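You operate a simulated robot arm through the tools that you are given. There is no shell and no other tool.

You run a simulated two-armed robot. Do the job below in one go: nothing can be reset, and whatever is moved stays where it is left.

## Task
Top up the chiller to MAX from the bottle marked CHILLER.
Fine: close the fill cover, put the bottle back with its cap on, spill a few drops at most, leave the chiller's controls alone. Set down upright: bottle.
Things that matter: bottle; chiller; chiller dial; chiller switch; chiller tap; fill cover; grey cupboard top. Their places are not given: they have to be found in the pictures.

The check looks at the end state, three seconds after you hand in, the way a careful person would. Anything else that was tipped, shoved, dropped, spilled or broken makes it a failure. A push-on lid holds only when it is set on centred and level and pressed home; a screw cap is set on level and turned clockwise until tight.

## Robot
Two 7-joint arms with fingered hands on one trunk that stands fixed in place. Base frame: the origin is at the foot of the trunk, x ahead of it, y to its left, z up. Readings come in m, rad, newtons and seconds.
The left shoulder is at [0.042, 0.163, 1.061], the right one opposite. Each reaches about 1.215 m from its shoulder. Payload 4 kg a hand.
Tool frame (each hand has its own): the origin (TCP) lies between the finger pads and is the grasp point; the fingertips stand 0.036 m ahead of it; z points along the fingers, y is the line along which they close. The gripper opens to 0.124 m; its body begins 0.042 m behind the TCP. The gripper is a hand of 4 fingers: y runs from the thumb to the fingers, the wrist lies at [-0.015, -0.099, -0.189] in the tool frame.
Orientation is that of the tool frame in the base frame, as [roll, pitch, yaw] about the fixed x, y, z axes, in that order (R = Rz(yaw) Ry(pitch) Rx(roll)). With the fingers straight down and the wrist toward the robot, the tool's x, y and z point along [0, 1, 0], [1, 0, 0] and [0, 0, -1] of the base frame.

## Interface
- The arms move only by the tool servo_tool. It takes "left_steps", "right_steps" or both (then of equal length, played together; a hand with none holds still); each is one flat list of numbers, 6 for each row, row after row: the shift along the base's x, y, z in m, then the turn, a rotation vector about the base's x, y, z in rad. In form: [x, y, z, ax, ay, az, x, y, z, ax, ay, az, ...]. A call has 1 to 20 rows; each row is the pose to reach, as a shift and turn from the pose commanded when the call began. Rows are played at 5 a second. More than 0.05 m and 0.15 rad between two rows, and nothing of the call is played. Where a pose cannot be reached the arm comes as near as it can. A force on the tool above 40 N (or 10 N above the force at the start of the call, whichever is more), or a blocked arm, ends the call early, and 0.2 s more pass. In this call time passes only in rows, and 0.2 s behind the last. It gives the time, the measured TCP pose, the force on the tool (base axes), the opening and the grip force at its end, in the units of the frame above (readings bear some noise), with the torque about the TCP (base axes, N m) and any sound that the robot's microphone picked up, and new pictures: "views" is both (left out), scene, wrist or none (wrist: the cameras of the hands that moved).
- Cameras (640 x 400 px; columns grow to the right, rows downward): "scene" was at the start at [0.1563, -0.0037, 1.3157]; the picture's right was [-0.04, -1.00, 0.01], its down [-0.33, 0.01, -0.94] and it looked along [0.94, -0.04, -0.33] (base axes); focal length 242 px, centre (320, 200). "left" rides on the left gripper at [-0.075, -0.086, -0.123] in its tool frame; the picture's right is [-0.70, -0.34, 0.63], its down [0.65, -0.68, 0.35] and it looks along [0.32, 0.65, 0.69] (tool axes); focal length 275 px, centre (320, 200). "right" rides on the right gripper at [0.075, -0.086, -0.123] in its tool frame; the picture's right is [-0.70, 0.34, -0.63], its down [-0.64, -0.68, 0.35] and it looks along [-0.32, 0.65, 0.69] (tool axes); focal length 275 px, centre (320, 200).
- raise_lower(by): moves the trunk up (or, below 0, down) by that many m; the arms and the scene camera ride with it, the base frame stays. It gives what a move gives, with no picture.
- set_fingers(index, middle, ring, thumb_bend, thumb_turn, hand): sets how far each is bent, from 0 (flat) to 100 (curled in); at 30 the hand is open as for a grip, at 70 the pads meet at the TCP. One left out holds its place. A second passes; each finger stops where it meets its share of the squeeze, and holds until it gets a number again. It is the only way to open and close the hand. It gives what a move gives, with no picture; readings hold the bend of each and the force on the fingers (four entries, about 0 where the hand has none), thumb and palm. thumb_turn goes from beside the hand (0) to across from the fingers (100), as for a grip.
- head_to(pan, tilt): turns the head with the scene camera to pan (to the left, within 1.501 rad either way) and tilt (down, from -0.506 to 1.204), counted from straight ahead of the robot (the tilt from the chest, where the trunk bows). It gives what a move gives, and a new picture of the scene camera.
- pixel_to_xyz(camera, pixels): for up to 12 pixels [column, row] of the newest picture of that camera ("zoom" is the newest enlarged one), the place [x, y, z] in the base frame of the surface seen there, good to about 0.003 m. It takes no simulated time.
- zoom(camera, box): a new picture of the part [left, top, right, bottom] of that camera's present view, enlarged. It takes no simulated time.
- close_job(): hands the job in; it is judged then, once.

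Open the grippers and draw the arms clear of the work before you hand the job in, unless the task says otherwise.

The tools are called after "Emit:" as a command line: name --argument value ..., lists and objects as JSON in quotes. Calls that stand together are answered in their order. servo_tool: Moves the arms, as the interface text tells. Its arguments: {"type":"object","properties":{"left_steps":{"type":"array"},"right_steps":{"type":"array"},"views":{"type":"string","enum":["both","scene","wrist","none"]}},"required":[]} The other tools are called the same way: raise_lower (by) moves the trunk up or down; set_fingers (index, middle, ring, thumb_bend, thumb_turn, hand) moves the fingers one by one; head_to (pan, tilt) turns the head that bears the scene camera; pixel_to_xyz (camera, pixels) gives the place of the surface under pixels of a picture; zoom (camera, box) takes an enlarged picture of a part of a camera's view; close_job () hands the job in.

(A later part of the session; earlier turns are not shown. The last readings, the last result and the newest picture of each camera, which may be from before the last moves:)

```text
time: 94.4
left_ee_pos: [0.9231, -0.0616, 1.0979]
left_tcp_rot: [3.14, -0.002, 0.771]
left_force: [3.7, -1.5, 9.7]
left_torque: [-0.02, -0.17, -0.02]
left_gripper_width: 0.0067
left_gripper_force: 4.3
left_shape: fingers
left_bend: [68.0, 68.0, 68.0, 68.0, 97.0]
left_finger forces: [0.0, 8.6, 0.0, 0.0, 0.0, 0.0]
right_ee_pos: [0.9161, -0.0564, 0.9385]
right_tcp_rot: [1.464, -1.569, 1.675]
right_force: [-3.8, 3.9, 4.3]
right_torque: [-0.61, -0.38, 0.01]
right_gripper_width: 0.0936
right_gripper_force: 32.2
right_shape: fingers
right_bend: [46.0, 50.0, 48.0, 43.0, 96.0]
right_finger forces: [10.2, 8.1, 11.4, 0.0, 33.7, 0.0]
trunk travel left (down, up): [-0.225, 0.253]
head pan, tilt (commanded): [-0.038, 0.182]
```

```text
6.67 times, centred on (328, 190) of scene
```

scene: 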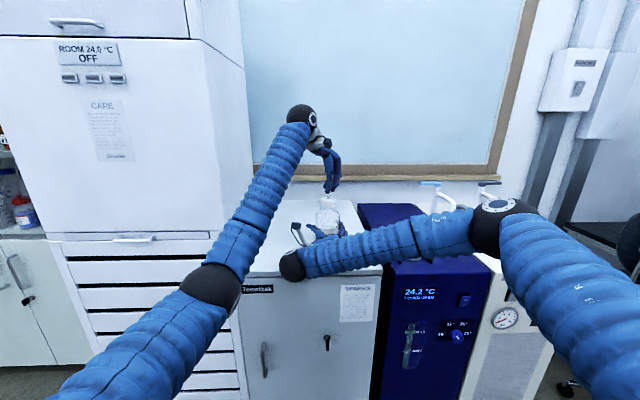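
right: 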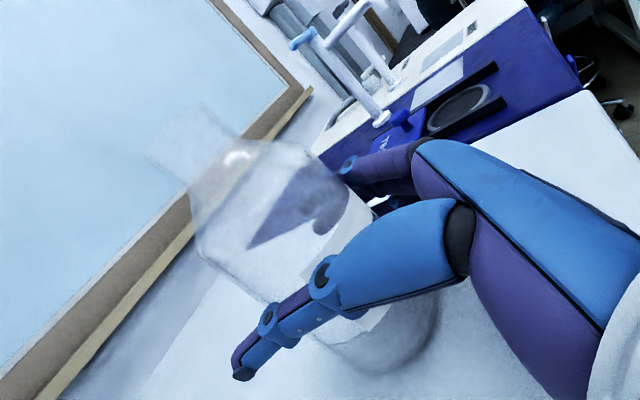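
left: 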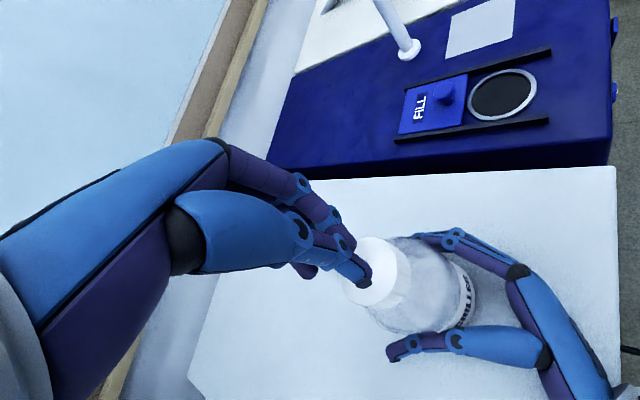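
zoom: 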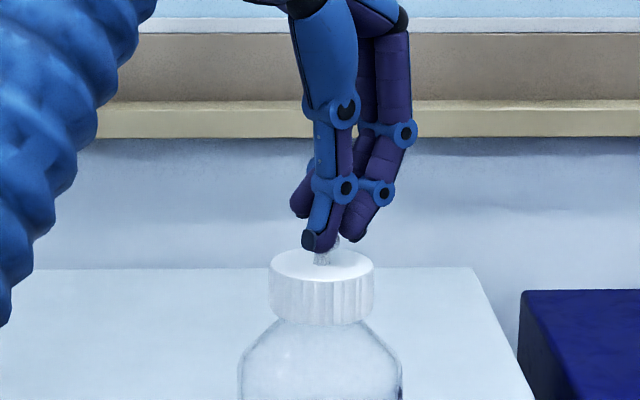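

Pressed with about 10 N, no new snap and no movement, so the cap was already home. I lift the left hand off and look again.

Emit:
servo_tool --left_steps '[0, 0, 0.005, 0, 0, 0, 0, 0, 0.03, 0, 0, 0, 0, 0, 0.07, 0, 0, 0, -0.01, 0.03, 0.1, 0, 0, 0, -0.03, 0.07, 0.12, 0, 0, 0, -0.05, 0.11, 0.13, 0, 0, 0, -0.07, 0.15, 0.14, 0, 0, 0, -0.09, 0.19, 0.15, 0, 0, 0]' --views "both"

Emit:
zoom --camera "scene" --box '[300, 185, 350, 230]'

Emit:
zoom --camera "right" --box '[60, 60, 300, 260]'

Emit:
zoom --camera "left" --box '[380, 100, 580, 250]'

```text
time: 96.2
left_ee_pos: [0.8323, 0.1297, 1.2485]
left_tcp_rot: [-3.14, 0.001, 0.77]
left_force: [0.4, 0.9, 0.2]
left_torque: [0.02, 0.04, 0.03]
left_gripper_width: 0.0067
left_gripper_force: 0.0
left_shape: fingers
left_bend: [68.0, 68.0, 68.0, 68.0, 97.0]
left_finger forces: [0.1, 0.1, 0.1, 0.0, 0.0, 0.0]
right_ee_pos: [0.9148, -0.0575, 0.9385]
right_tcp_rot: [1.141, -1.57, 1.998]
right_force: [0.0, 0.7, 7.1]
right_torque: [-0.48, -0.33, 0.0]
right_gripper_width: 0.0937
right_gripper_force: 29.8
right_shape: fingers
right_bend: [46.0, 50.0, 48.0, 43.0, 96.0]
right_finger forces: [11.5, 8.3, 10.6, 0.0, 30.7, 0.0]
trunk travel left (down, up): [-0.225, 0.253]
head pan, tilt (commanded): [-0.038, 0.182]
```

scene: 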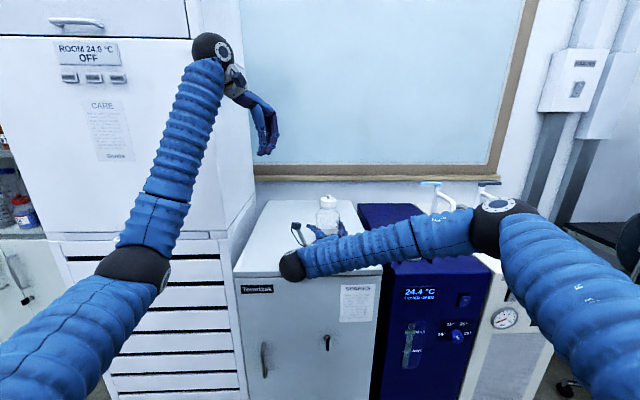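
left: 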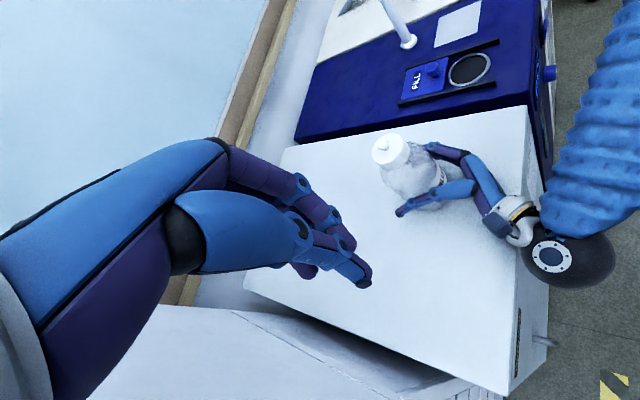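

```text
8.89 times, centred on (325, 208) of scene
```

zoom: 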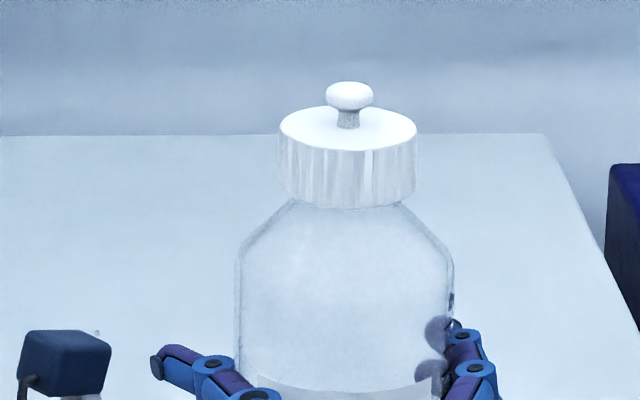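

```text
2.00 times, centred on (180, 160) of right
```

zoom: 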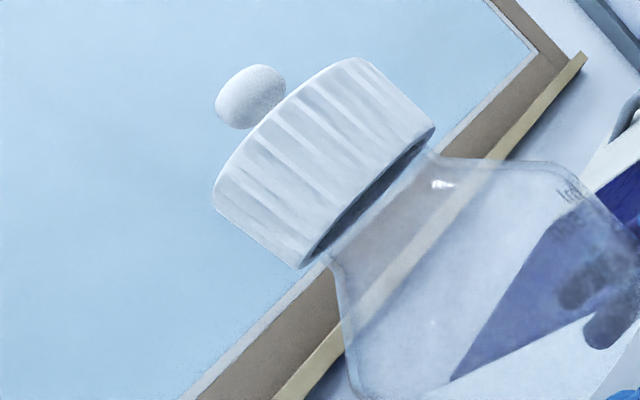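

```text
2.67 times, centred on (480, 175) of left
```

zoom: 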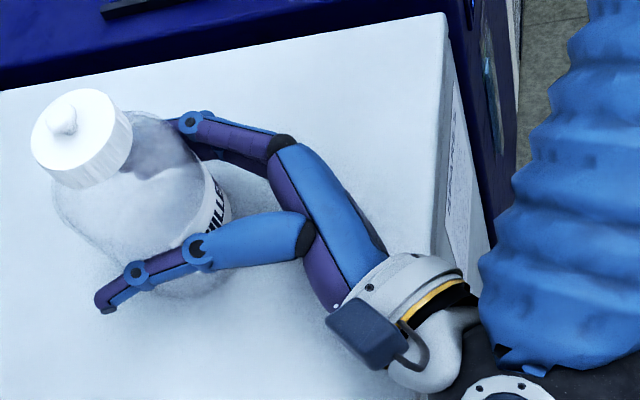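

The cap sits level and at its original height. I relax the right hand's downward push by 1 mm before releasing the bottle.

Emit:
servo_tool --right_steps '[0, 0, 0.001, 0, 0, 0, 0, 0, 0.0015, 0, 0, 0]' --views "none"

```text
time: 96.8
left_ee_pos: [0.8323, 0.1268, 1.2484]
left_tcp_rot: [-3.141, 0.0, 0.769]
left_force: [-0.6, -0.2, 0.2]
left_torque: [-0.01, 0.0, -0.03]
left_gripper_width: 0.0066
left_gripper_force: 0.0
left_shape: fingers
left_bend: [68.0, 68.0, 68.0, 68.0, 97.0]
left_finger forces: [0.0, 0.1, 0.0, 0.0, 0.1, 0.0]
right_ee_pos: [0.916, -0.0573, 0.9401]
right_tcp_rot: [-2.936, -1.568, -0.205]
right_force: [-0.4, -0.2, 2.0]
right_torque: [-0.25, -0.15, 0.0]
right_gripper_width: 0.0939
right_gripper_force: 30.3
right_shape: fingers
right_bend: [46.0, 50.0, 48.0, 43.0, 96.0]
right_finger forces: [12.0, 8.4, 10.4, 0.0, 30.4, 0.0]
trunk travel left (down, up): [-0.225, 0.253]
head pan, tilt (commanded): [-0.038, 0.182]
```

The push is nearly relieved (2 N). I open the right hand in two stages to let the bottle stand free.

Emit:
set_fingers --hand "right" --index 42 --middle 43 --ring 43 --thumb_bend 39

Emit:
set_fingers --hand "right" --index 30 --middle 30 --ring 30 --thumb_bend 30

Emit:
zoom --camera "left" --box '[340, 100, 560, 260]'

Emit:
zoom --camera "scene" --box '[295, 185, 359, 255]'

```text
time: 97.8
left_ee_pos: [0.8328, 0.1281, 1.2489]
left_tcp_rot: [-3.142, 0.001, 0.77]
left_force: [-0.7, -0.1, -0.3]
left_torque: [0.03, 0.0, -0.03]
left_gripper_width: 0.007
left_gripper_force: 0.1
left_shape: fingers
left_bend: [68.0, 68.0, 68.0, 68.0, 97.0]
left_finger forces: [0.0, 0.0, 0.0, 0.1, 0.0, 0.0]
right_ee_pos: [0.9158, -0.0581, 0.9398]
right_tcp_rot: [0.35, -1.57, 2.791]
right_force: [-0.1, 0.9, -0.3]
right_torque: [0.02, -0.04, -0.03]
right_gripper_width: 0.0926
right_gripper_force: 0.4
right_shape: fingers
right_bend: [42.0, 43.0, 43.0, 39.0, 97.0]
right_finger forces: [0.2, 0.1, 0.6, 0.1, 0.7, 0.0]
trunk travel left (down, up): [-0.225, 0.253]
head pan, tilt (commanded): [-0.038, 0.182]
```

```text
time: 98.8
left_ee_pos: [0.8339, 0.1265, 1.2489]
left_tcp_rot: [-3.141, 0.002, 0.769]
left_force: [0.2, 0.1, -0.5]
left_torque: [0.01, 0.0, -0.02]
left_gripper_width: 0.0065
left_gripper_force: 0.0
left_shape: fingers
left_bend: [68.0, 68.0, 68.0, 68.0, 97.0]
left_finger forces: [0.0, 0.0, 0.0, 0.1, 0.0, 0.0]
right_ee_pos: [0.9167, -0.058, 0.9392]
right_tcp_rot: [2.25, -1.57, 0.891]
right_force: [0.4, 0.5, -0.3]
right_torque: [-0.04, 0.0, -0.01]
right_gripper_width: 0.123
right_gripper_force: 0.1
right_shape: fingers
right_bend: [30.0, 30.0, 30.0, 30.0, 97.0]
right_finger forces: [0.0, 0.0, 0.0, 0.1, 0.0, 0.1]
trunk travel left (down, up): [-0.225, 0.253]
head pan, tilt (commanded): [-0.038, 0.182]
```

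```text
2.50 times, centred on (450, 180) of left
```

zoom: 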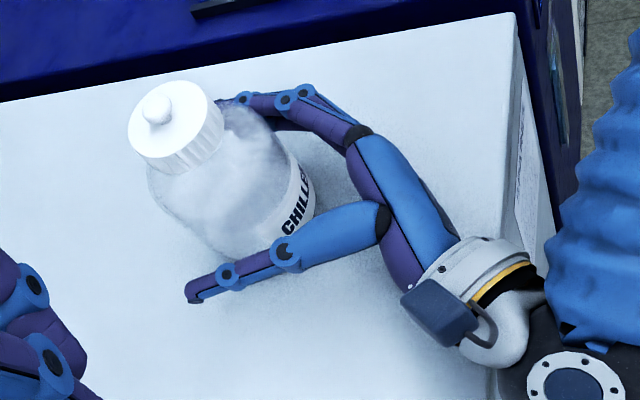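

```text
5.71 times, centred on (327, 220) of scene
```

zoom: 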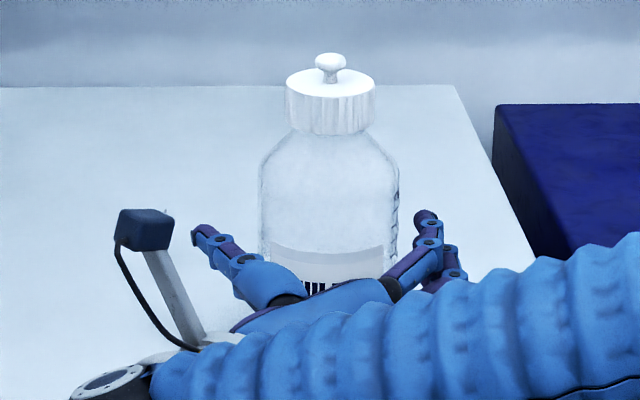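

The bottle stands free and upright. I withdraw the right hand straight back in −x.

Emit:
servo_tool --right_steps '[-0.01, 0, 0, 0, 0, 0, -0.025, 0, 0, 0, 0, 0, -0.045, 0, 0, 0, 0, 0, -0.07, 0, 0, 0, 0, 0, -0.1, 0, 0, 0, 0, 0, -0.135, 0, 0, 0, 0, 0, -0.17, 0, 0, 0, 0, 0, -0.2, 0, 0.02, 0, 0, 0, -0.21, 0, 0.06, 0, 0, 0, -0.21, 0, 0.1, 0, 0, 0, -0.21, 0, 0.14, 0, 0, 0, -0.21, 0, 0.18, 0, 0, 0, -0.21, 0, 0.21, 0, 0, 0]' --views "both"

Emit:
zoom --camera "scene" --box '[295, 185, 359, 255]'

```text
time: 101.6
left_ee_pos: [0.8316, 0.1267, 1.2485]
left_tcp_rot: [-3.141, -0.001, 0.775]
left_force: [-0.1, 0.3, 0.2]
left_torque: [-0.02, 0.01, 0.01]
left_gripper_width: 0.0067
left_gripper_force: 0.1
left_shape: fingers
left_bend: [68.0, 68.0, 68.0, 68.0, 97.0]
left_finger forces: [0.0, 0.0, 0.1, 0.0, 0.0, 0.1]
right_ee_pos: [0.706, -0.0576, 1.1506]
right_tcp_rot: [1.901, -1.57, 1.24]
right_force: [-0.3, -0.1, 0.2]
right_torque: [0.02, -0.04, -0.01]
right_gripper_width: 0.123
right_gripper_force: 0.0
right_shape: fingers
right_bend: [30.0, 30.0, 30.0, 30.0, 97.0]
right_finger forces: [0.0, 0.0, 0.1, 0.1, 0.0, 0.1]
trunk travel left (down, up): [-0.225, 0.253]
head pan, tilt (commanded): [-0.038, 0.182]
```

scene: 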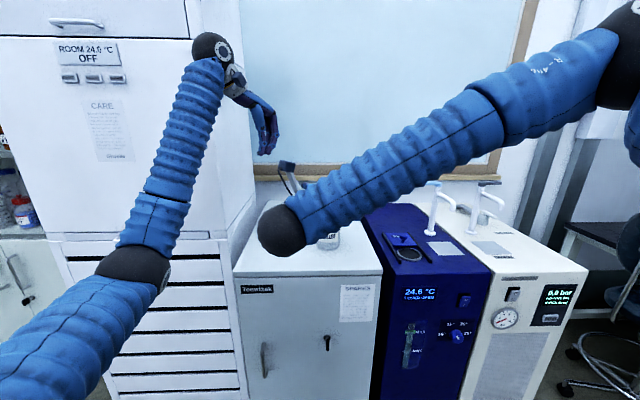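
right: 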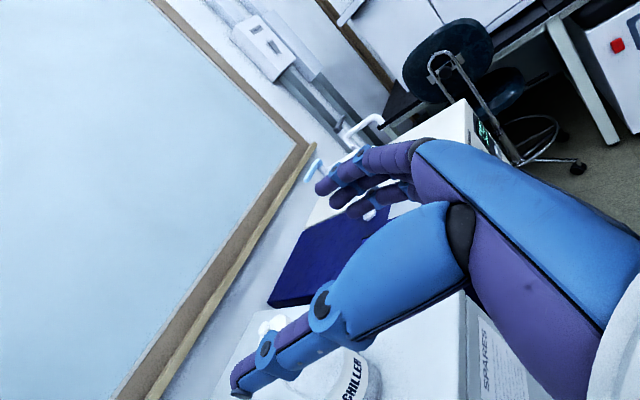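

```text
5.71 times, centred on (327, 220) of scene
```

zoom: 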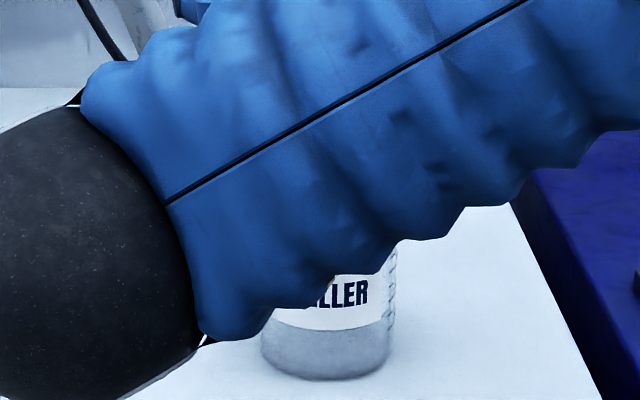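

Bottle stays put. I move the right hand back toward the chiller side and turn its fingers down again for closing the cover.

Emit:
servo_tool --right_steps '[0, -0.02, 0, -0.0806, 0.0806, 0.0806, 0, -0.04, 0, -0.1612, 0.1612, 0.1612, 0, -0.06, 0, -0.2418, 0.2418, 0.2418, 0, -0.08, 0, -0.3224, 0.3224, 0.3224, 0, -0.1, 0, -0.403, 0.403, 0.403, 0, -0.12, 0, -0.4836, 0.4836, 0.4836, 0, -0.14, 0, -0.5642, 0.5642, 0.5642, 0, -0.16, 0, -0.6448, 0.6448, 0.6448, 0, -0.18, 0, -0.7254, 0.7254, 0.7254, 0, -0.2, 0, -0.806, 0.806, 0.806, 0, -0.22, 0, -0.8866, 0.8866, 0.8866, 0, -0.24, 0, -0.9672, 0.9672, 0.9672, 0, -0.26, 0, -1.0478, 1.0478, 1.0478, 0, -0.28, 0, -1.1284, 1.1284, 1.1284, 0, -0.29, 0, -1.2092, 1.2092, 1.2092]' --views "both"

Emit:
zoom --camera "scene" --box '[280, 170, 440, 270]'

```text
time: 104.8
left_ee_pos: [0.8342, 0.1261, 1.2482]
left_tcp_rot: [-3.14, -0.001, 0.77]
left_force: [0.1, 0.4, -0.3]
left_torque: [0.0, 0.05, 0.04]
left_gripper_width: 0.007
left_gripper_force: 0.1
left_shape: fingers
left_bend: [68.0, 68.0, 68.0, 68.0, 97.0]
left_finger forces: [0.0, 0.0, 0.1, 0.0, 0.0, 0.0]
right_ee_pos: [0.7066, -0.3479, 1.148]
right_tcp_rot: [-3.139, 0.0, 1.572]
right_force: [-0.3, -0.6, -0.3]
right_torque: [0.0, 0.06, 0.0]
right_gripper_width: 0.123
right_gripper_force: 0.2
right_shape: fingers
right_bend: [30.0, 30.0, 30.0, 30.0, 97.0]
right_finger forces: [0.0, 0.1, 0.0, 0.1, 0.1, 0.2]
trunk travel left (down, up): [-0.225, 0.253]
head pan, tilt (commanded): [-0.038, 0.182]
```

scene: 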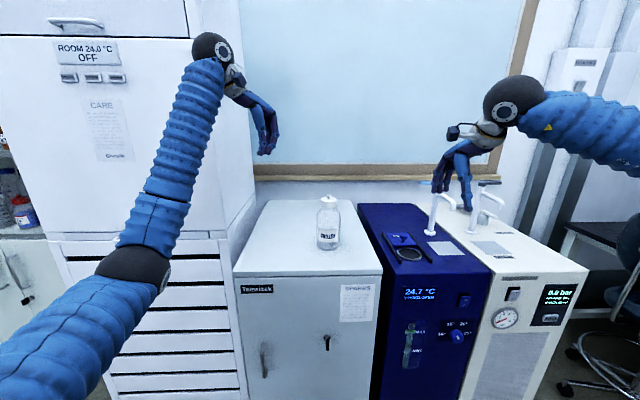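
right: 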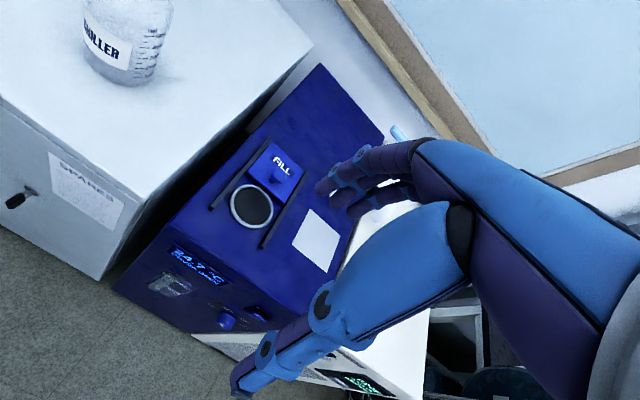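

```text
4.00 times, centred on (360, 220) of scene
```

zoom: 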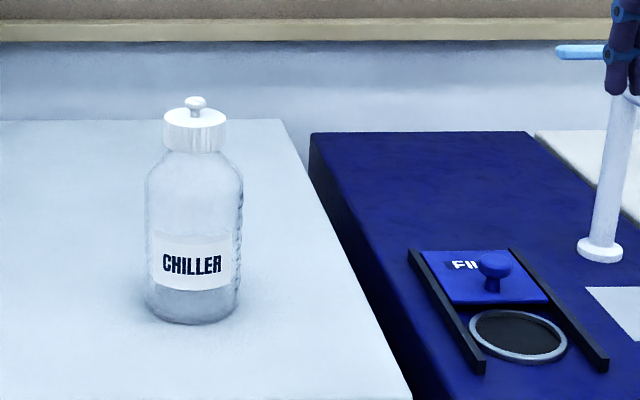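

The bottle is back in place, upright with its cap. I check it up close and measure the cover knob's position.

Emit:
zoom --camera "scene" --box '[295, 185, 359, 255]'

Emit:
zoom --camera "right" --box '[190, 120, 330, 260]'

Emit:
pixel_to_xyz --camera "zoom" --pixels '[[345, 165], [335, 150], [355, 150], [365, 185], [330, 70], [290, 180], [430, 120], [365, 205]]'

Emit:
pixel_to_xyz --camera "scene" --pixels '[[403.5, 235.5], [403.5, 237], [400, 237], [407, 237], [390, 233], [395, 246]]'

```text
5.71 times, centred on (327, 220) of scene
```

zoom: 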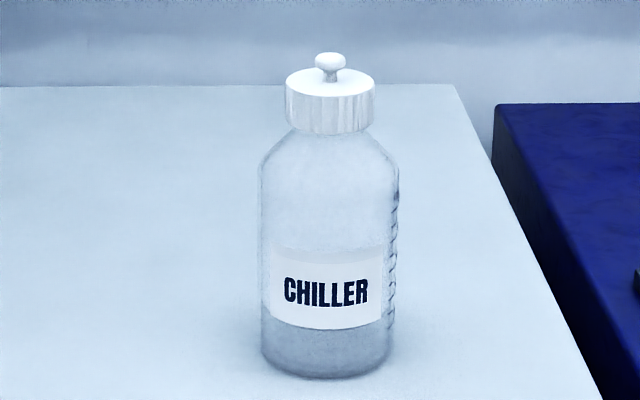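

```text
2.86 times, centred on (260, 190) of right
```

zoom: 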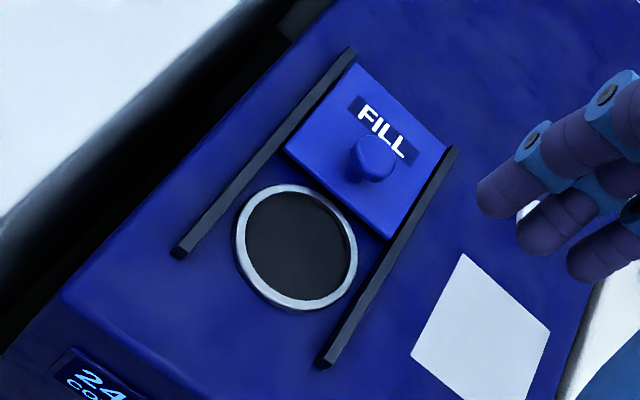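

```text
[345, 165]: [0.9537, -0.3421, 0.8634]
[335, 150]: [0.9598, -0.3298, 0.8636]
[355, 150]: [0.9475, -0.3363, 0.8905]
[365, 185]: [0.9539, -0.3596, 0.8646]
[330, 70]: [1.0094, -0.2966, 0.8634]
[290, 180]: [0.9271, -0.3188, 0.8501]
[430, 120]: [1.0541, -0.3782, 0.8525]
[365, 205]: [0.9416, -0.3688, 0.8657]
```

```text
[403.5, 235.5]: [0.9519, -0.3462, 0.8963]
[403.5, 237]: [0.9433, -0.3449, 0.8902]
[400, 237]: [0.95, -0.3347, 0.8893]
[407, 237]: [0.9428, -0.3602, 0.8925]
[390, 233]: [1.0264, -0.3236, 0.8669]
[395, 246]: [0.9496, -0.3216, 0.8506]
```

The bottle looks right. The cover knob is at about (0.954,−0.347), so I bring the open right hand in low over it, staying clear of the tap handle.

Emit:
servo_tool --right_steps '[0.03, 0, -0.02, 0, 0, 0, 0.062, -0.001, -0.05, 0, 0, 0, 0.094, -0.002, -0.08, 0, 0, 0, 0.128, -0.002, -0.11, 0, 0, 0, 0.158, -0.002, -0.145, 0, 0, 0, 0.188, -0.002, -0.175, 0, 0, 0, 0.215, -0.002, -0.198, 0, 0, 0, 0.235, -0.002, -0.208, 0, 0, 0, 0.2494, -0.002, -0.212, 0, 0, 0]' --views "both"

Emit:
zoom --camera "scene" --box '[360, 160, 480, 270]'

```text
time: 106.8
left_ee_pos: [0.8332, 0.1269, 1.247]
left_tcp_rot: [-3.139, 0.0, 0.771]
left_force: [1.0, -0.1, -0.1]
left_torque: [0.01, 0.01, 0.0]
left_gripper_width: 0.0071
left_gripper_force: 0.1
left_shape: fingers
left_bend: [68.0, 68.0, 68.0, 68.0, 97.0]
left_finger forces: [0.0, 0.0, 0.0, 0.0, 0.0, 0.0]
right_ee_pos: [0.9561, -0.3526, 0.9365]
right_tcp_rot: [3.142, 0.0, 1.57]
right_force: [-0.1, -0.5, 0.3]
right_torque: [0.01, 0.01, -0.01]
right_gripper_width: 0.1232
right_gripper_force: 0.0
right_shape: fingers
right_bend: [30.0, 30.0, 30.0, 30.0, 97.0]
right_finger forces: [0.1, 0.0, 0.1, 0.0, 0.0, 0.1]
trunk travel left (down, up): [-0.225, 0.253]
head pan, tilt (commanded): [-0.038, 0.182]
```

scene: 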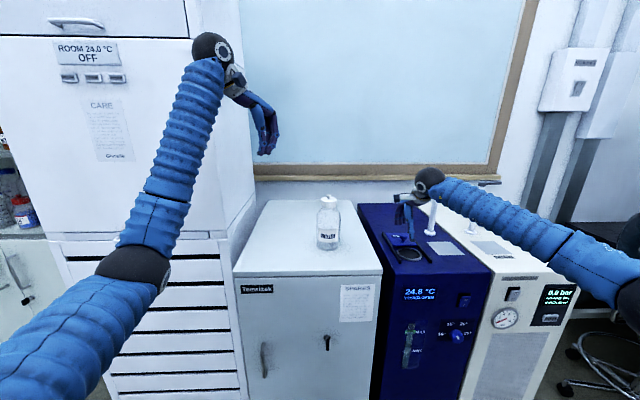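
right: 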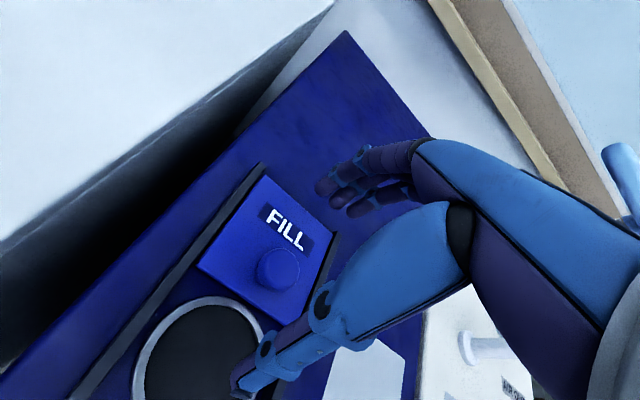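

```text
3.64 times, centred on (420, 215) of scene
```

zoom: 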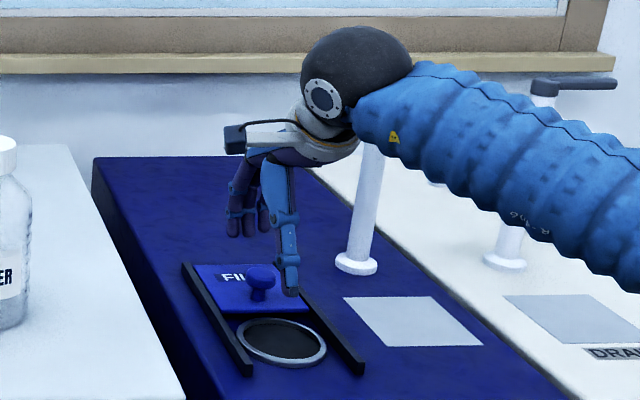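

The hand is about 5 mm too far right of the knob (knob seen at (278,268)). I shift +5 mm in y and lower to just above the cover.

Emit:
servo_tool --right_steps '[-0.001, 0.005, 0, 0, 0, 0, -0.001, 0.005, -0.012, 0, 0, 0, -0.001, 0.005, -0.022, 0, 0, 0, -0.001, 0.005, -0.029, 0, 0, 0]' --views "wrist"

Emit:
set_fingers --hand "right" --index 56 --middle 56 --ring 56 --thumb_bend 56

Emit:
zoom --camera "right" --box '[120, 120, 440, 400]'

Emit:
zoom --camera "scene" --box '[360, 180, 480, 270]'

```text
time: 107.8
left_ee_pos: [0.8326, 0.127, 1.2478]
left_tcp_rot: [-3.139, -0.001, 0.77]
left_force: [0.5, 0.5, -0.4]
left_torque: [-0.01, -0.01, 0.0]
left_gripper_width: 0.0066
left_gripper_force: 0.1
left_shape: fingers
left_bend: [68.0, 68.0, 68.0, 68.0, 97.0]
left_finger forces: [0.1, 0.0, 0.0, 0.0, 0.0, 0.0]
right_ee_pos: [0.9554, -0.3442, 0.906]
right_tcp_rot: [3.141, 0.001, 1.572]
right_force: [-0.1, 0.1, 0.2]
right_torque: [0.03, -0.03, 0.03]
right_gripper_width: 0.1229
right_gripper_force: 0.0
right_shape: fingers
right_bend: [30.0, 30.0, 30.0, 30.0, 97.0]
right_finger forces: [0.0, 0.0, 0.0, 0.1, 0.0, 0.0]
trunk travel left (down, up): [-0.225, 0.253]
head pan, tilt (commanded): [-0.038, 0.182]
```

right: 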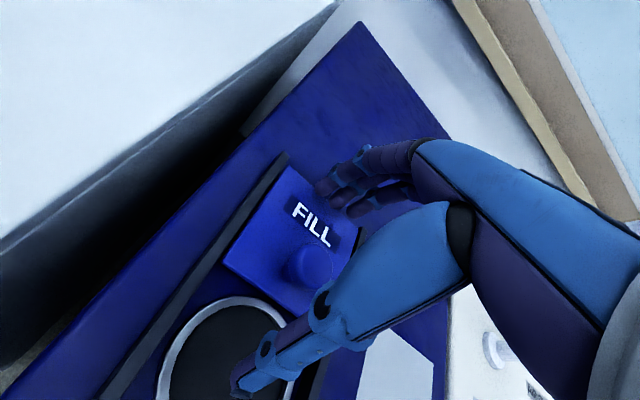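

```text
time: 108.8
left_ee_pos: [0.8322, 0.1267, 1.2486]
left_tcp_rot: [-3.141, 0.001, 0.77]
left_force: [0.2, 0.5, -0.7]
left_torque: [-0.01, -0.02, 0.03]
left_gripper_width: 0.0068
left_gripper_force: 0.0
left_shape: fingers
left_bend: [68.0, 68.0, 68.0, 68.0, 97.0]
left_finger forces: [0.1, 0.0, 0.0, 0.0, 0.1, 0.1]
right_ee_pos: [0.9558, -0.3436, 0.9088]
right_tcp_rot: [3.142, 0.001, 1.574]
right_force: [0.7, 0.2, -0.3]
right_torque: [0.0, -0.01, -0.02]
right_gripper_width: 0.0436
right_gripper_force: 0.2
right_shape: fingers
right_bend: [56.0, 56.0, 56.0, 56.0, 97.0]
right_finger forces: [0.1, 0.0, 0.0, 0.0, 0.0, 0.0]
trunk travel left (down, up): [-0.225, 0.253]
head pan, tilt (commanded): [-0.038, 0.182]
```

```text
1.43 times, centred on (280, 260) of right
```

zoom: 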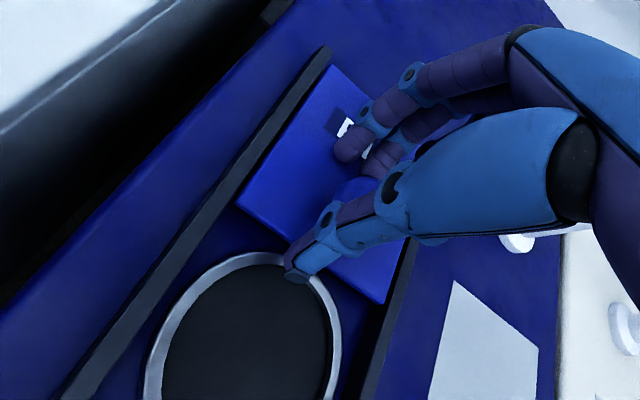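

```text
4.44 times, centred on (420, 225) of scene
```

zoom: 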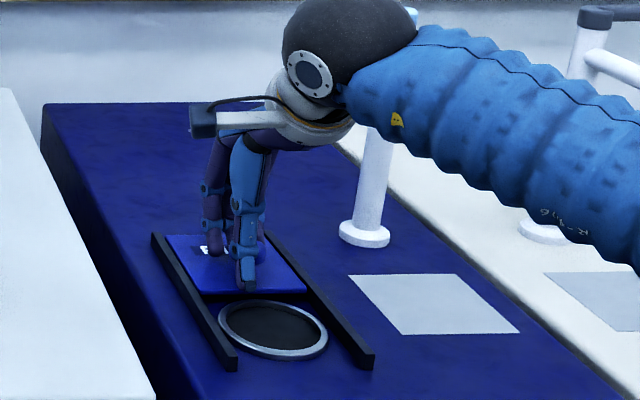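

The knob is caged. I pull the cover back toward the robot (−x) by about 85 mm first, watching force.

Emit:
servo_tool --right_steps '[-0.01, 0, 0, 0, 0, 0, -0.02, 0, 0, 0, 0, 0, -0.03, 0, 0, 0, 0, 0, -0.04, 0, 0, 0, 0, 0, -0.05, 0, 0, 0, 0, 0, -0.06, 0, 0, 0, 0, 0, -0.07, 0, 0, 0, 0, 0, -0.08, 0, 0, 0, 0, 0, -0.085, 0, 0, 0, 0, 0]' --views "both"

Emit:
zoom --camera "scene" --box '[375, 225, 455, 275]'

```text
time: 110.8
left_ee_pos: [0.8328, 0.1276, 1.2476]
left_tcp_rot: [-3.14, -0.001, 0.77]
left_force: [0.9, 0.4, 0.2]
left_torque: [0.02, 0.01, 0.03]
left_gripper_width: 0.0069
left_gripper_force: 0.0
left_shape: fingers
left_bend: [68.0, 68.0, 68.0, 68.0, 97.0]
left_finger forces: [0.0, 0.0, 0.0, 0.0, 0.0, 0.0]
right_ee_pos: [0.8704, -0.3423, 0.9074]
right_tcp_rot: [-3.141, 0.0, 1.571]
right_force: [0.8, -0.9, -0.2]
right_torque: [-0.02, 0.01, 0.0]
right_gripper_width: 0.0438
right_gripper_force: 0.6
right_shape: fingers
right_bend: [56.0, 55.0, 56.0, 56.0, 97.0]
right_finger forces: [0.1, 1.1, 0.1, 0.0, 0.0, 0.0]
trunk travel left (down, up): [-0.225, 0.253]
head pan, tilt (commanded): [-0.038, 0.182]
```

scene: 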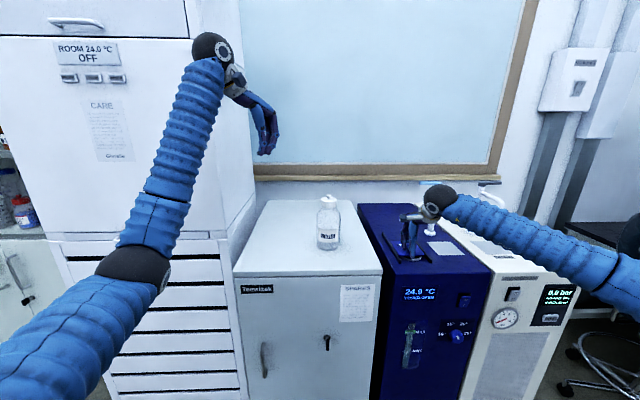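
right: 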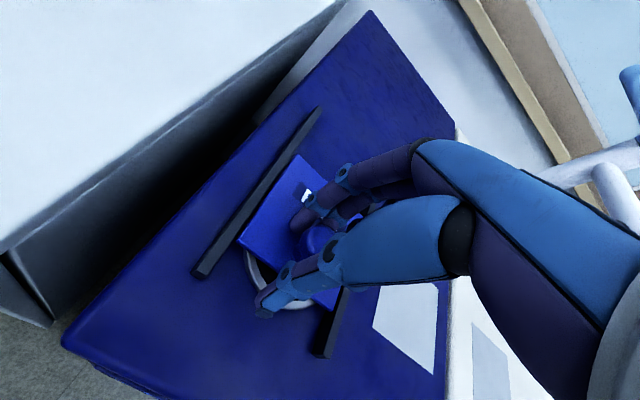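

```text
8.00 times, centred on (415, 250) of scene
```

zoom: 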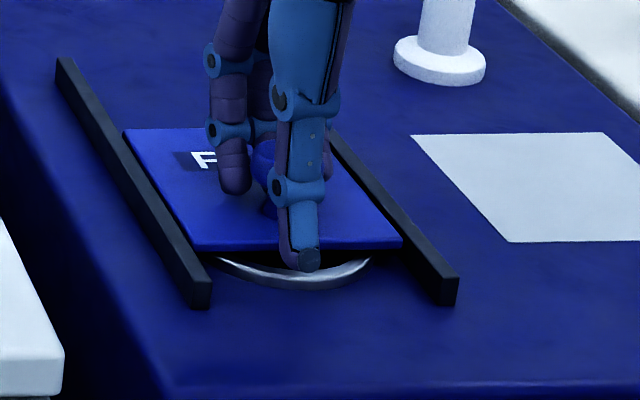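

The cover's near edge is at row ≈247 and needs to reach row ≈281, about 26 mm more. I continue pulling 20 mm.

Emit:
servo_tool --right_steps '[-0.007, 0, 0, 0, 0, 0, -0.014, 0, 0, 0, 0, 0, -0.02, 0, 0, 0, 0, 0]' --views "none"

Emit:
zoom --camera "scene" --box '[375, 225, 455, 275]'

Emit:
zoom --camera "scene" --box '[390, 270, 490, 370]'

```text
time: 111.6
left_ee_pos: [0.8319, 0.1281, 1.2482]
left_tcp_rot: [-3.141, -0.001, 0.774]
left_force: [-0.2, 0.4, -0.1]
left_torque: [0.04, 0.02, 0.0]
left_gripper_width: 0.0069
left_gripper_force: 0.1
left_shape: fingers
left_bend: [68.0, 68.0, 68.0, 68.0, 97.0]
left_finger forces: [0.1, 0.1, 0.0, 0.0, 0.0, 0.0]
right_ee_pos: [0.8492, -0.345, 0.9076]
right_tcp_rot: [3.141, -0.001, 1.57]
right_force: [0.5, -0.6, -0.7]
right_torque: [0.02, 0.02, 0.01]
right_gripper_width: 0.0436
right_gripper_force: 0.6
right_shape: fingers
right_bend: [56.0, 55.0, 56.0, 56.0, 97.0]
right_finger forces: [0.0, 1.1, 0.1, 0.0, 0.0, 0.0]
trunk travel left (down, up): [-0.225, 0.253]
head pan, tilt (commanded): [-0.038, 0.182]
```

```text
8.00 times, centred on (415, 250) of scene
```

zoom: 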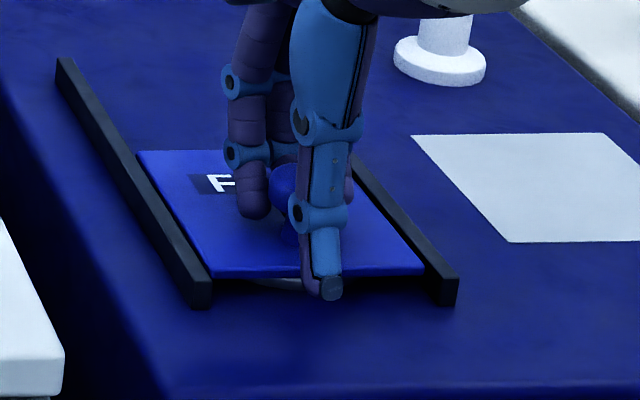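

```text
4.00 times, centred on (440, 320) of scene
```

zoom: 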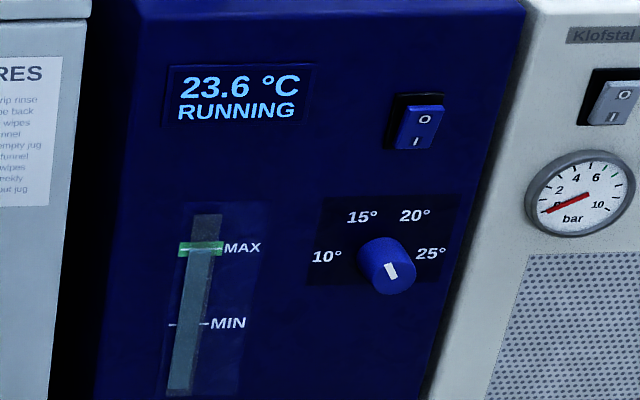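

The chiller displays RUNNING again and the cover edge is at row ≈277, about 3 mm short of its original 281. I pull 3 mm more.

Emit:
servo_tool --right_steps '[-0.0015, 0, 0, 0, 0, 0, -0.003, 0, 0, 0, 0, 0]' --views "none"

Emit:
zoom --camera "scene" --box '[375, 225, 455, 275]'

```text
time: 112.2
left_ee_pos: [0.8326, 0.1271, 1.2492]
left_tcp_rot: [-3.14, 0.0, 0.77]
left_force: [-0.8, 1.0, 0.4]
left_torque: [0.0, 0.01, -0.01]
left_gripper_width: 0.0069
left_gripper_force: 0.0
left_shape: fingers
left_bend: [68.0, 68.0, 68.0, 68.0, 97.0]
left_finger forces: [0.1, 0.0, 0.0, 0.0, 0.0, 0.0]
right_ee_pos: [0.8469, -0.3442, 0.9095]
right_tcp_rot: [-3.14, 0.0, 1.57]
right_force: [0.6, 0.2, -1.0]
right_torque: [0.0, 0.01, 0.02]
right_gripper_width: 0.0435
right_gripper_force: 0.1
right_shape: fingers
right_bend: [56.0, 55.0, 56.0, 56.0, 97.0]
right_finger forces: [0.0, 1.2, 0.1, 0.1, 0.0, 0.0]
trunk travel left (down, up): [-0.225, 0.253]
head pan, tilt (commanded): [-0.038, 0.182]
```

```text
8.00 times, centred on (415, 250) of scene
```

zoom: 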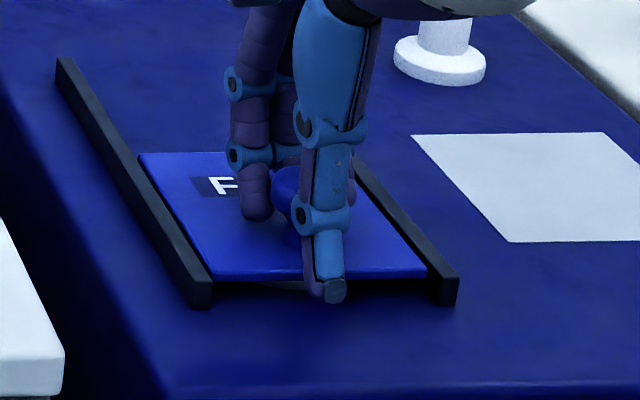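

The cover is within about 1 mm of its original closed place. I pull one more millimetre, then open the hand and lift away.

Emit:
servo_tool --right_steps '[-0.0012, 0, 0, 0, 0, 0]' --views "none"

Emit:
set_fingers --hand "right" --index 30 --middle 30 --ring 30 --thumb_bend 30

Emit:
servo_tool --right_steps '[0, 0, 0.03, 0, 0, 0, 0, 0, 0.07, 0, 0, 0, -0.01, 0, 0.11, 0, 0, 0, -0.03, -0.01, 0.15, 0, 0, 0, -0.06, -0.02, 0.18, 0, 0, 0, -0.09, -0.03, 0.21, 0, 0, 0, -0.12, -0.04, 0.24, 0, 0, 0, -0.15, -0.05, 0.27, 0, 0, 0, -0.18, -0.05, 0.3, 0, 0, 0, -0.2, -0.05, 0.34, 0, 0, 0]' --views "both"

Emit:
zoom --camera "scene" --box '[375, 225, 455, 275]'

Emit:
zoom --camera "scene" --box '[295, 185, 359, 255]'

Emit:
zoom --camera "scene" --box '[395, 270, 595, 370]'

```text
time: 112.6
left_ee_pos: [0.8322, 0.1281, 1.2479]
left_tcp_rot: [-3.14, 0.0, 0.77]
left_force: [-0.4, 0.2, 0.0]
left_torque: [-0.01, -0.01, 0.0]
left_gripper_width: 0.0067
left_gripper_force: 0.0
left_shape: fingers
left_bend: [68.0, 68.0, 68.0, 68.0, 97.0]
left_finger forces: [0.0, 0.1, 0.1, 0.0, 0.0, 0.1]
right_ee_pos: [0.8457, -0.3451, 0.9081]
right_tcp_rot: [3.141, 0.0, 1.571]
right_force: [1.2, 0.8, -0.5]
right_torque: [0.05, 0.02, 0.02]
right_gripper_width: 0.0435
right_gripper_force: 0.6
right_shape: fingers
right_bend: [56.0, 55.0, 56.0, 56.0, 97.0]
right_finger forces: [0.1, 1.2, 0.1, 0.1, 0.0, 0.1]
trunk travel left (down, up): [-0.225, 0.253]
head pan, tilt (commanded): [-0.038, 0.182]
```

```text
time: 113.6
left_ee_pos: [0.8327, 0.1285, 1.2472]
left_tcp_rot: [-3.141, -0.001, 0.77]
left_force: [-0.4, 0.0, -0.3]
left_torque: [-0.02, 0.0, 0.0]
left_gripper_width: 0.0068
left_gripper_force: 0.1
left_shape: fingers
left_bend: [68.0, 68.0, 68.0, 68.0, 97.0]
left_finger forces: [0.0, 0.0, 0.0, 0.0, 0.1, 0.0]
right_ee_pos: [0.8454, -0.3433, 0.9089]
right_tcp_rot: [3.141, 0.0, 1.573]
right_force: [0.9, -0.4, 0.2]
right_torque: [-0.01, 0.03, 0.0]
right_gripper_width: 0.1232
right_gripper_force: 0.0
right_shape: fingers
right_bend: [30.0, 30.0, 30.0, 30.0, 97.0]
right_finger forces: [0.0, 0.0, 0.0, 0.1, 0.0, 0.0]
trunk travel left (down, up): [-0.225, 0.253]
head pan, tilt (commanded): [-0.038, 0.182]
```

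```text
time: 115.8
left_ee_pos: [0.8323, 0.1269, 1.2499]
left_tcp_rot: [-3.141, -0.001, 0.77]
left_force: [1.5, 0.4, 0.2]
left_torque: [0.01, -0.02, 0.02]
left_gripper_width: 0.0068
left_gripper_force: 0.1
left_shape: fingers
left_bend: [68.0, 68.0, 68.0, 68.0, 97.0]
left_finger forces: [0.0, 0.0, 0.0, 0.1, 0.0, 0.1]
right_ee_pos: [0.6442, -0.3945, 1.2484]
right_tcp_rot: [-3.141, -0.001, 1.57]
right_force: [-0.6, 0.0, 0.2]
right_torque: [-0.03, -0.01, -0.01]
right_gripper_width: 0.1229
right_gripper_force: 0.0
right_shape: fingers
right_bend: [30.0, 30.0, 30.0, 30.0, 97.0]
right_finger forces: [0.0, 0.1, 0.1, 0.1, 0.0, 0.0]
trunk travel left (down, up): [-0.225, 0.253]
head pan, tilt (commanded): [-0.038, 0.182]
```

scene: 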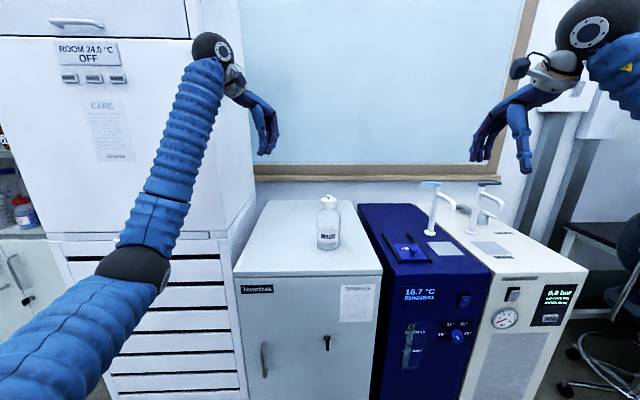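
right: 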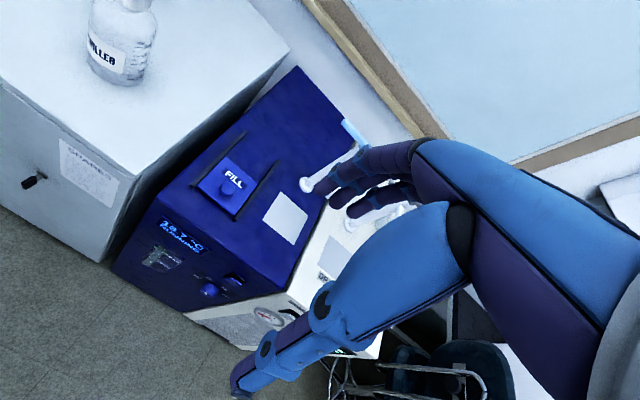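

```text
8.00 times, centred on (415, 250) of scene
```

zoom: 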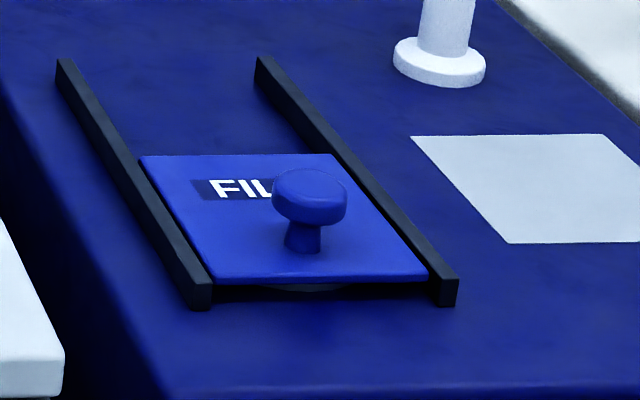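

```text
5.71 times, centred on (327, 220) of scene
```

zoom: 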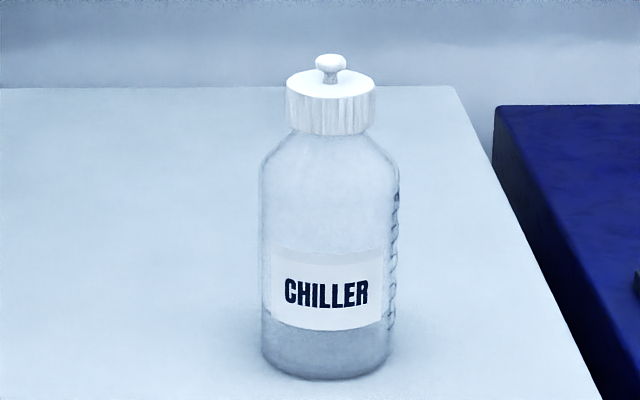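

```text
3.20 times, centred on (495, 320) of scene
```

zoom: 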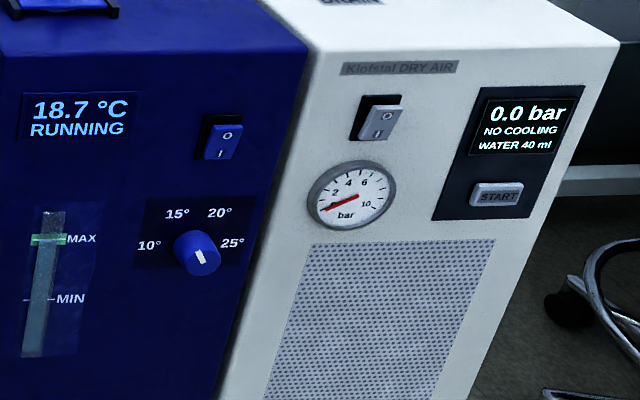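

The cover is back in its original closed spot and the chiller is RUNNING and cooling, level at MAX. I open the left hand and draw it back clear.

Emit:
set_fingers --hand "left" --index 30 --middle 30 --ring 30 --thumb_bend 30

Emit:
servo_tool --left_steps '[-0.01, 0.01, 0.01, 0, 0, 0.1, -0.02, 0.02, 0.02, 0, 0, 0.2, -0.03, 0.03, 0.03, 0, 0, 0.3, -0.04, 0.04, 0.05, 0, 0, 0.4, -0.05, 0.05, 0.07, 0, 0, 0.5, -0.06, 0.06, 0.08, 0, 0, 0.6, -0.07, 0.06, 0.09, 0, 0, 0.7, -0.08, 0.06, 0.09, 0, 0, 0.8]' --views "both"

Emit:
zoom --camera "scene" --box '[395, 270, 595, 370]'

Emit:
zoom --camera "left" --box '[440, 60, 640, 200]'

```text
time: 116.8
left_ee_pos: [0.8324, 0.1267, 1.2481]
left_tcp_rot: [-3.14, -0.001, 0.77]
left_force: [0.1, -0.1, 0.8]
left_torque: [-0.02, 0.0, 0.0]
left_gripper_width: 0.1229
left_gripper_force: 0.0
left_shape: fingers
left_bend: [30.0, 30.0, 30.0, 30.0, 97.0]
left_finger forces: [0.0, 0.0, 0.0, 0.0, 0.0, 0.0]
right_ee_pos: [0.6447, -0.3955, 1.2463]
right_tcp_rot: [3.141, 0.0, 1.57]
right_force: [0.0, -0.6, -0.8]
right_torque: [-0.02, 0.01, 0.0]
right_gripper_width: 0.1231
right_gripper_force: 0.0
right_shape: fingers
right_bend: [30.0, 30.0, 30.0, 30.0, 97.0]
right_finger forces: [0.0, 0.0, 0.0, 0.0, 0.0, 0.2]
trunk travel left (down, up): [-0.225, 0.253]
head pan, tilt (commanded): [-0.038, 0.182]
```

```text
time: 118.6
left_ee_pos: [0.7536, 0.188, 1.3358]
left_tcp_rot: [3.141, 0.001, 1.573]
left_force: [-0.2, -0.5, -0.9]
left_torque: [0.01, -0.03, -0.05]
left_gripper_width: 0.123
left_gripper_force: 0.2
left_shape: fingers
left_bend: [30.0, 30.0, 30.0, 30.0, 97.0]
left_finger forces: [0.1, 0.1, 0.0, 0.0, 0.0, 0.1]
right_ee_pos: [0.6442, -0.3947, 1.2473]
right_tcp_rot: [3.141, 0.0, 1.571]
right_force: [0.2, 0.4, 0.3]
right_torque: [0.0, 0.0, 0.0]
right_gripper_width: 0.1233
right_gripper_force: 0.0
right_shape: fingers
right_bend: [30.0, 30.0, 30.0, 30.0, 97.0]
right_finger forces: [0.1, 0.0, 0.1, 0.1, 0.0, 0.1]
trunk travel left (down, up): [-0.225, 0.253]
head pan, tilt (commanded): [-0.038, 0.182]
```

scene: 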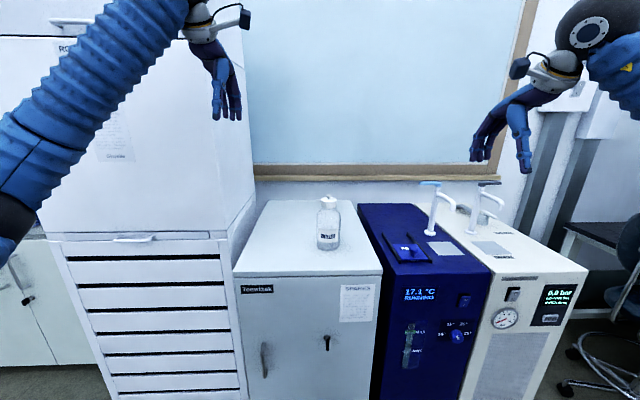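
left: 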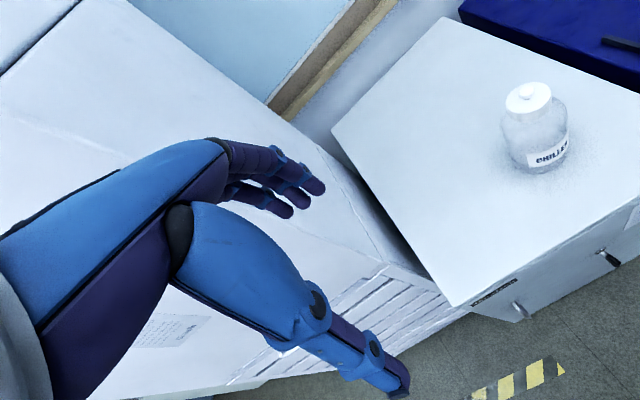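

```text
3.20 times, centred on (495, 320) of scene
```

zoom: 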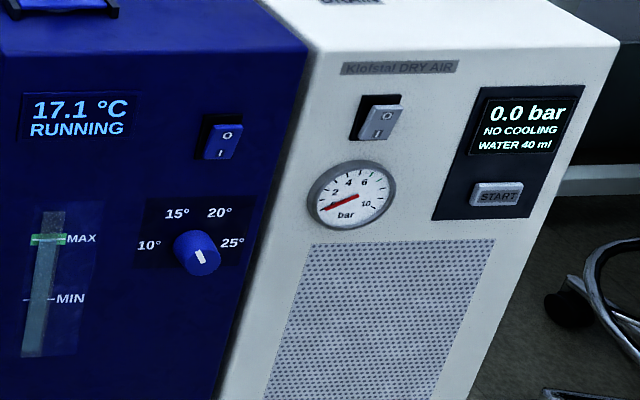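

```text
2.86 times, centred on (540, 130) of left
```

zoom: 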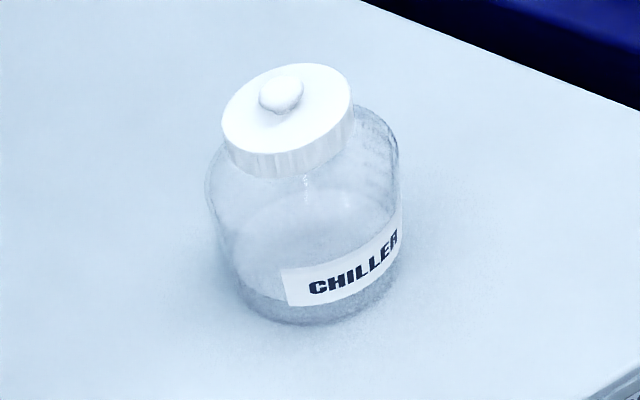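

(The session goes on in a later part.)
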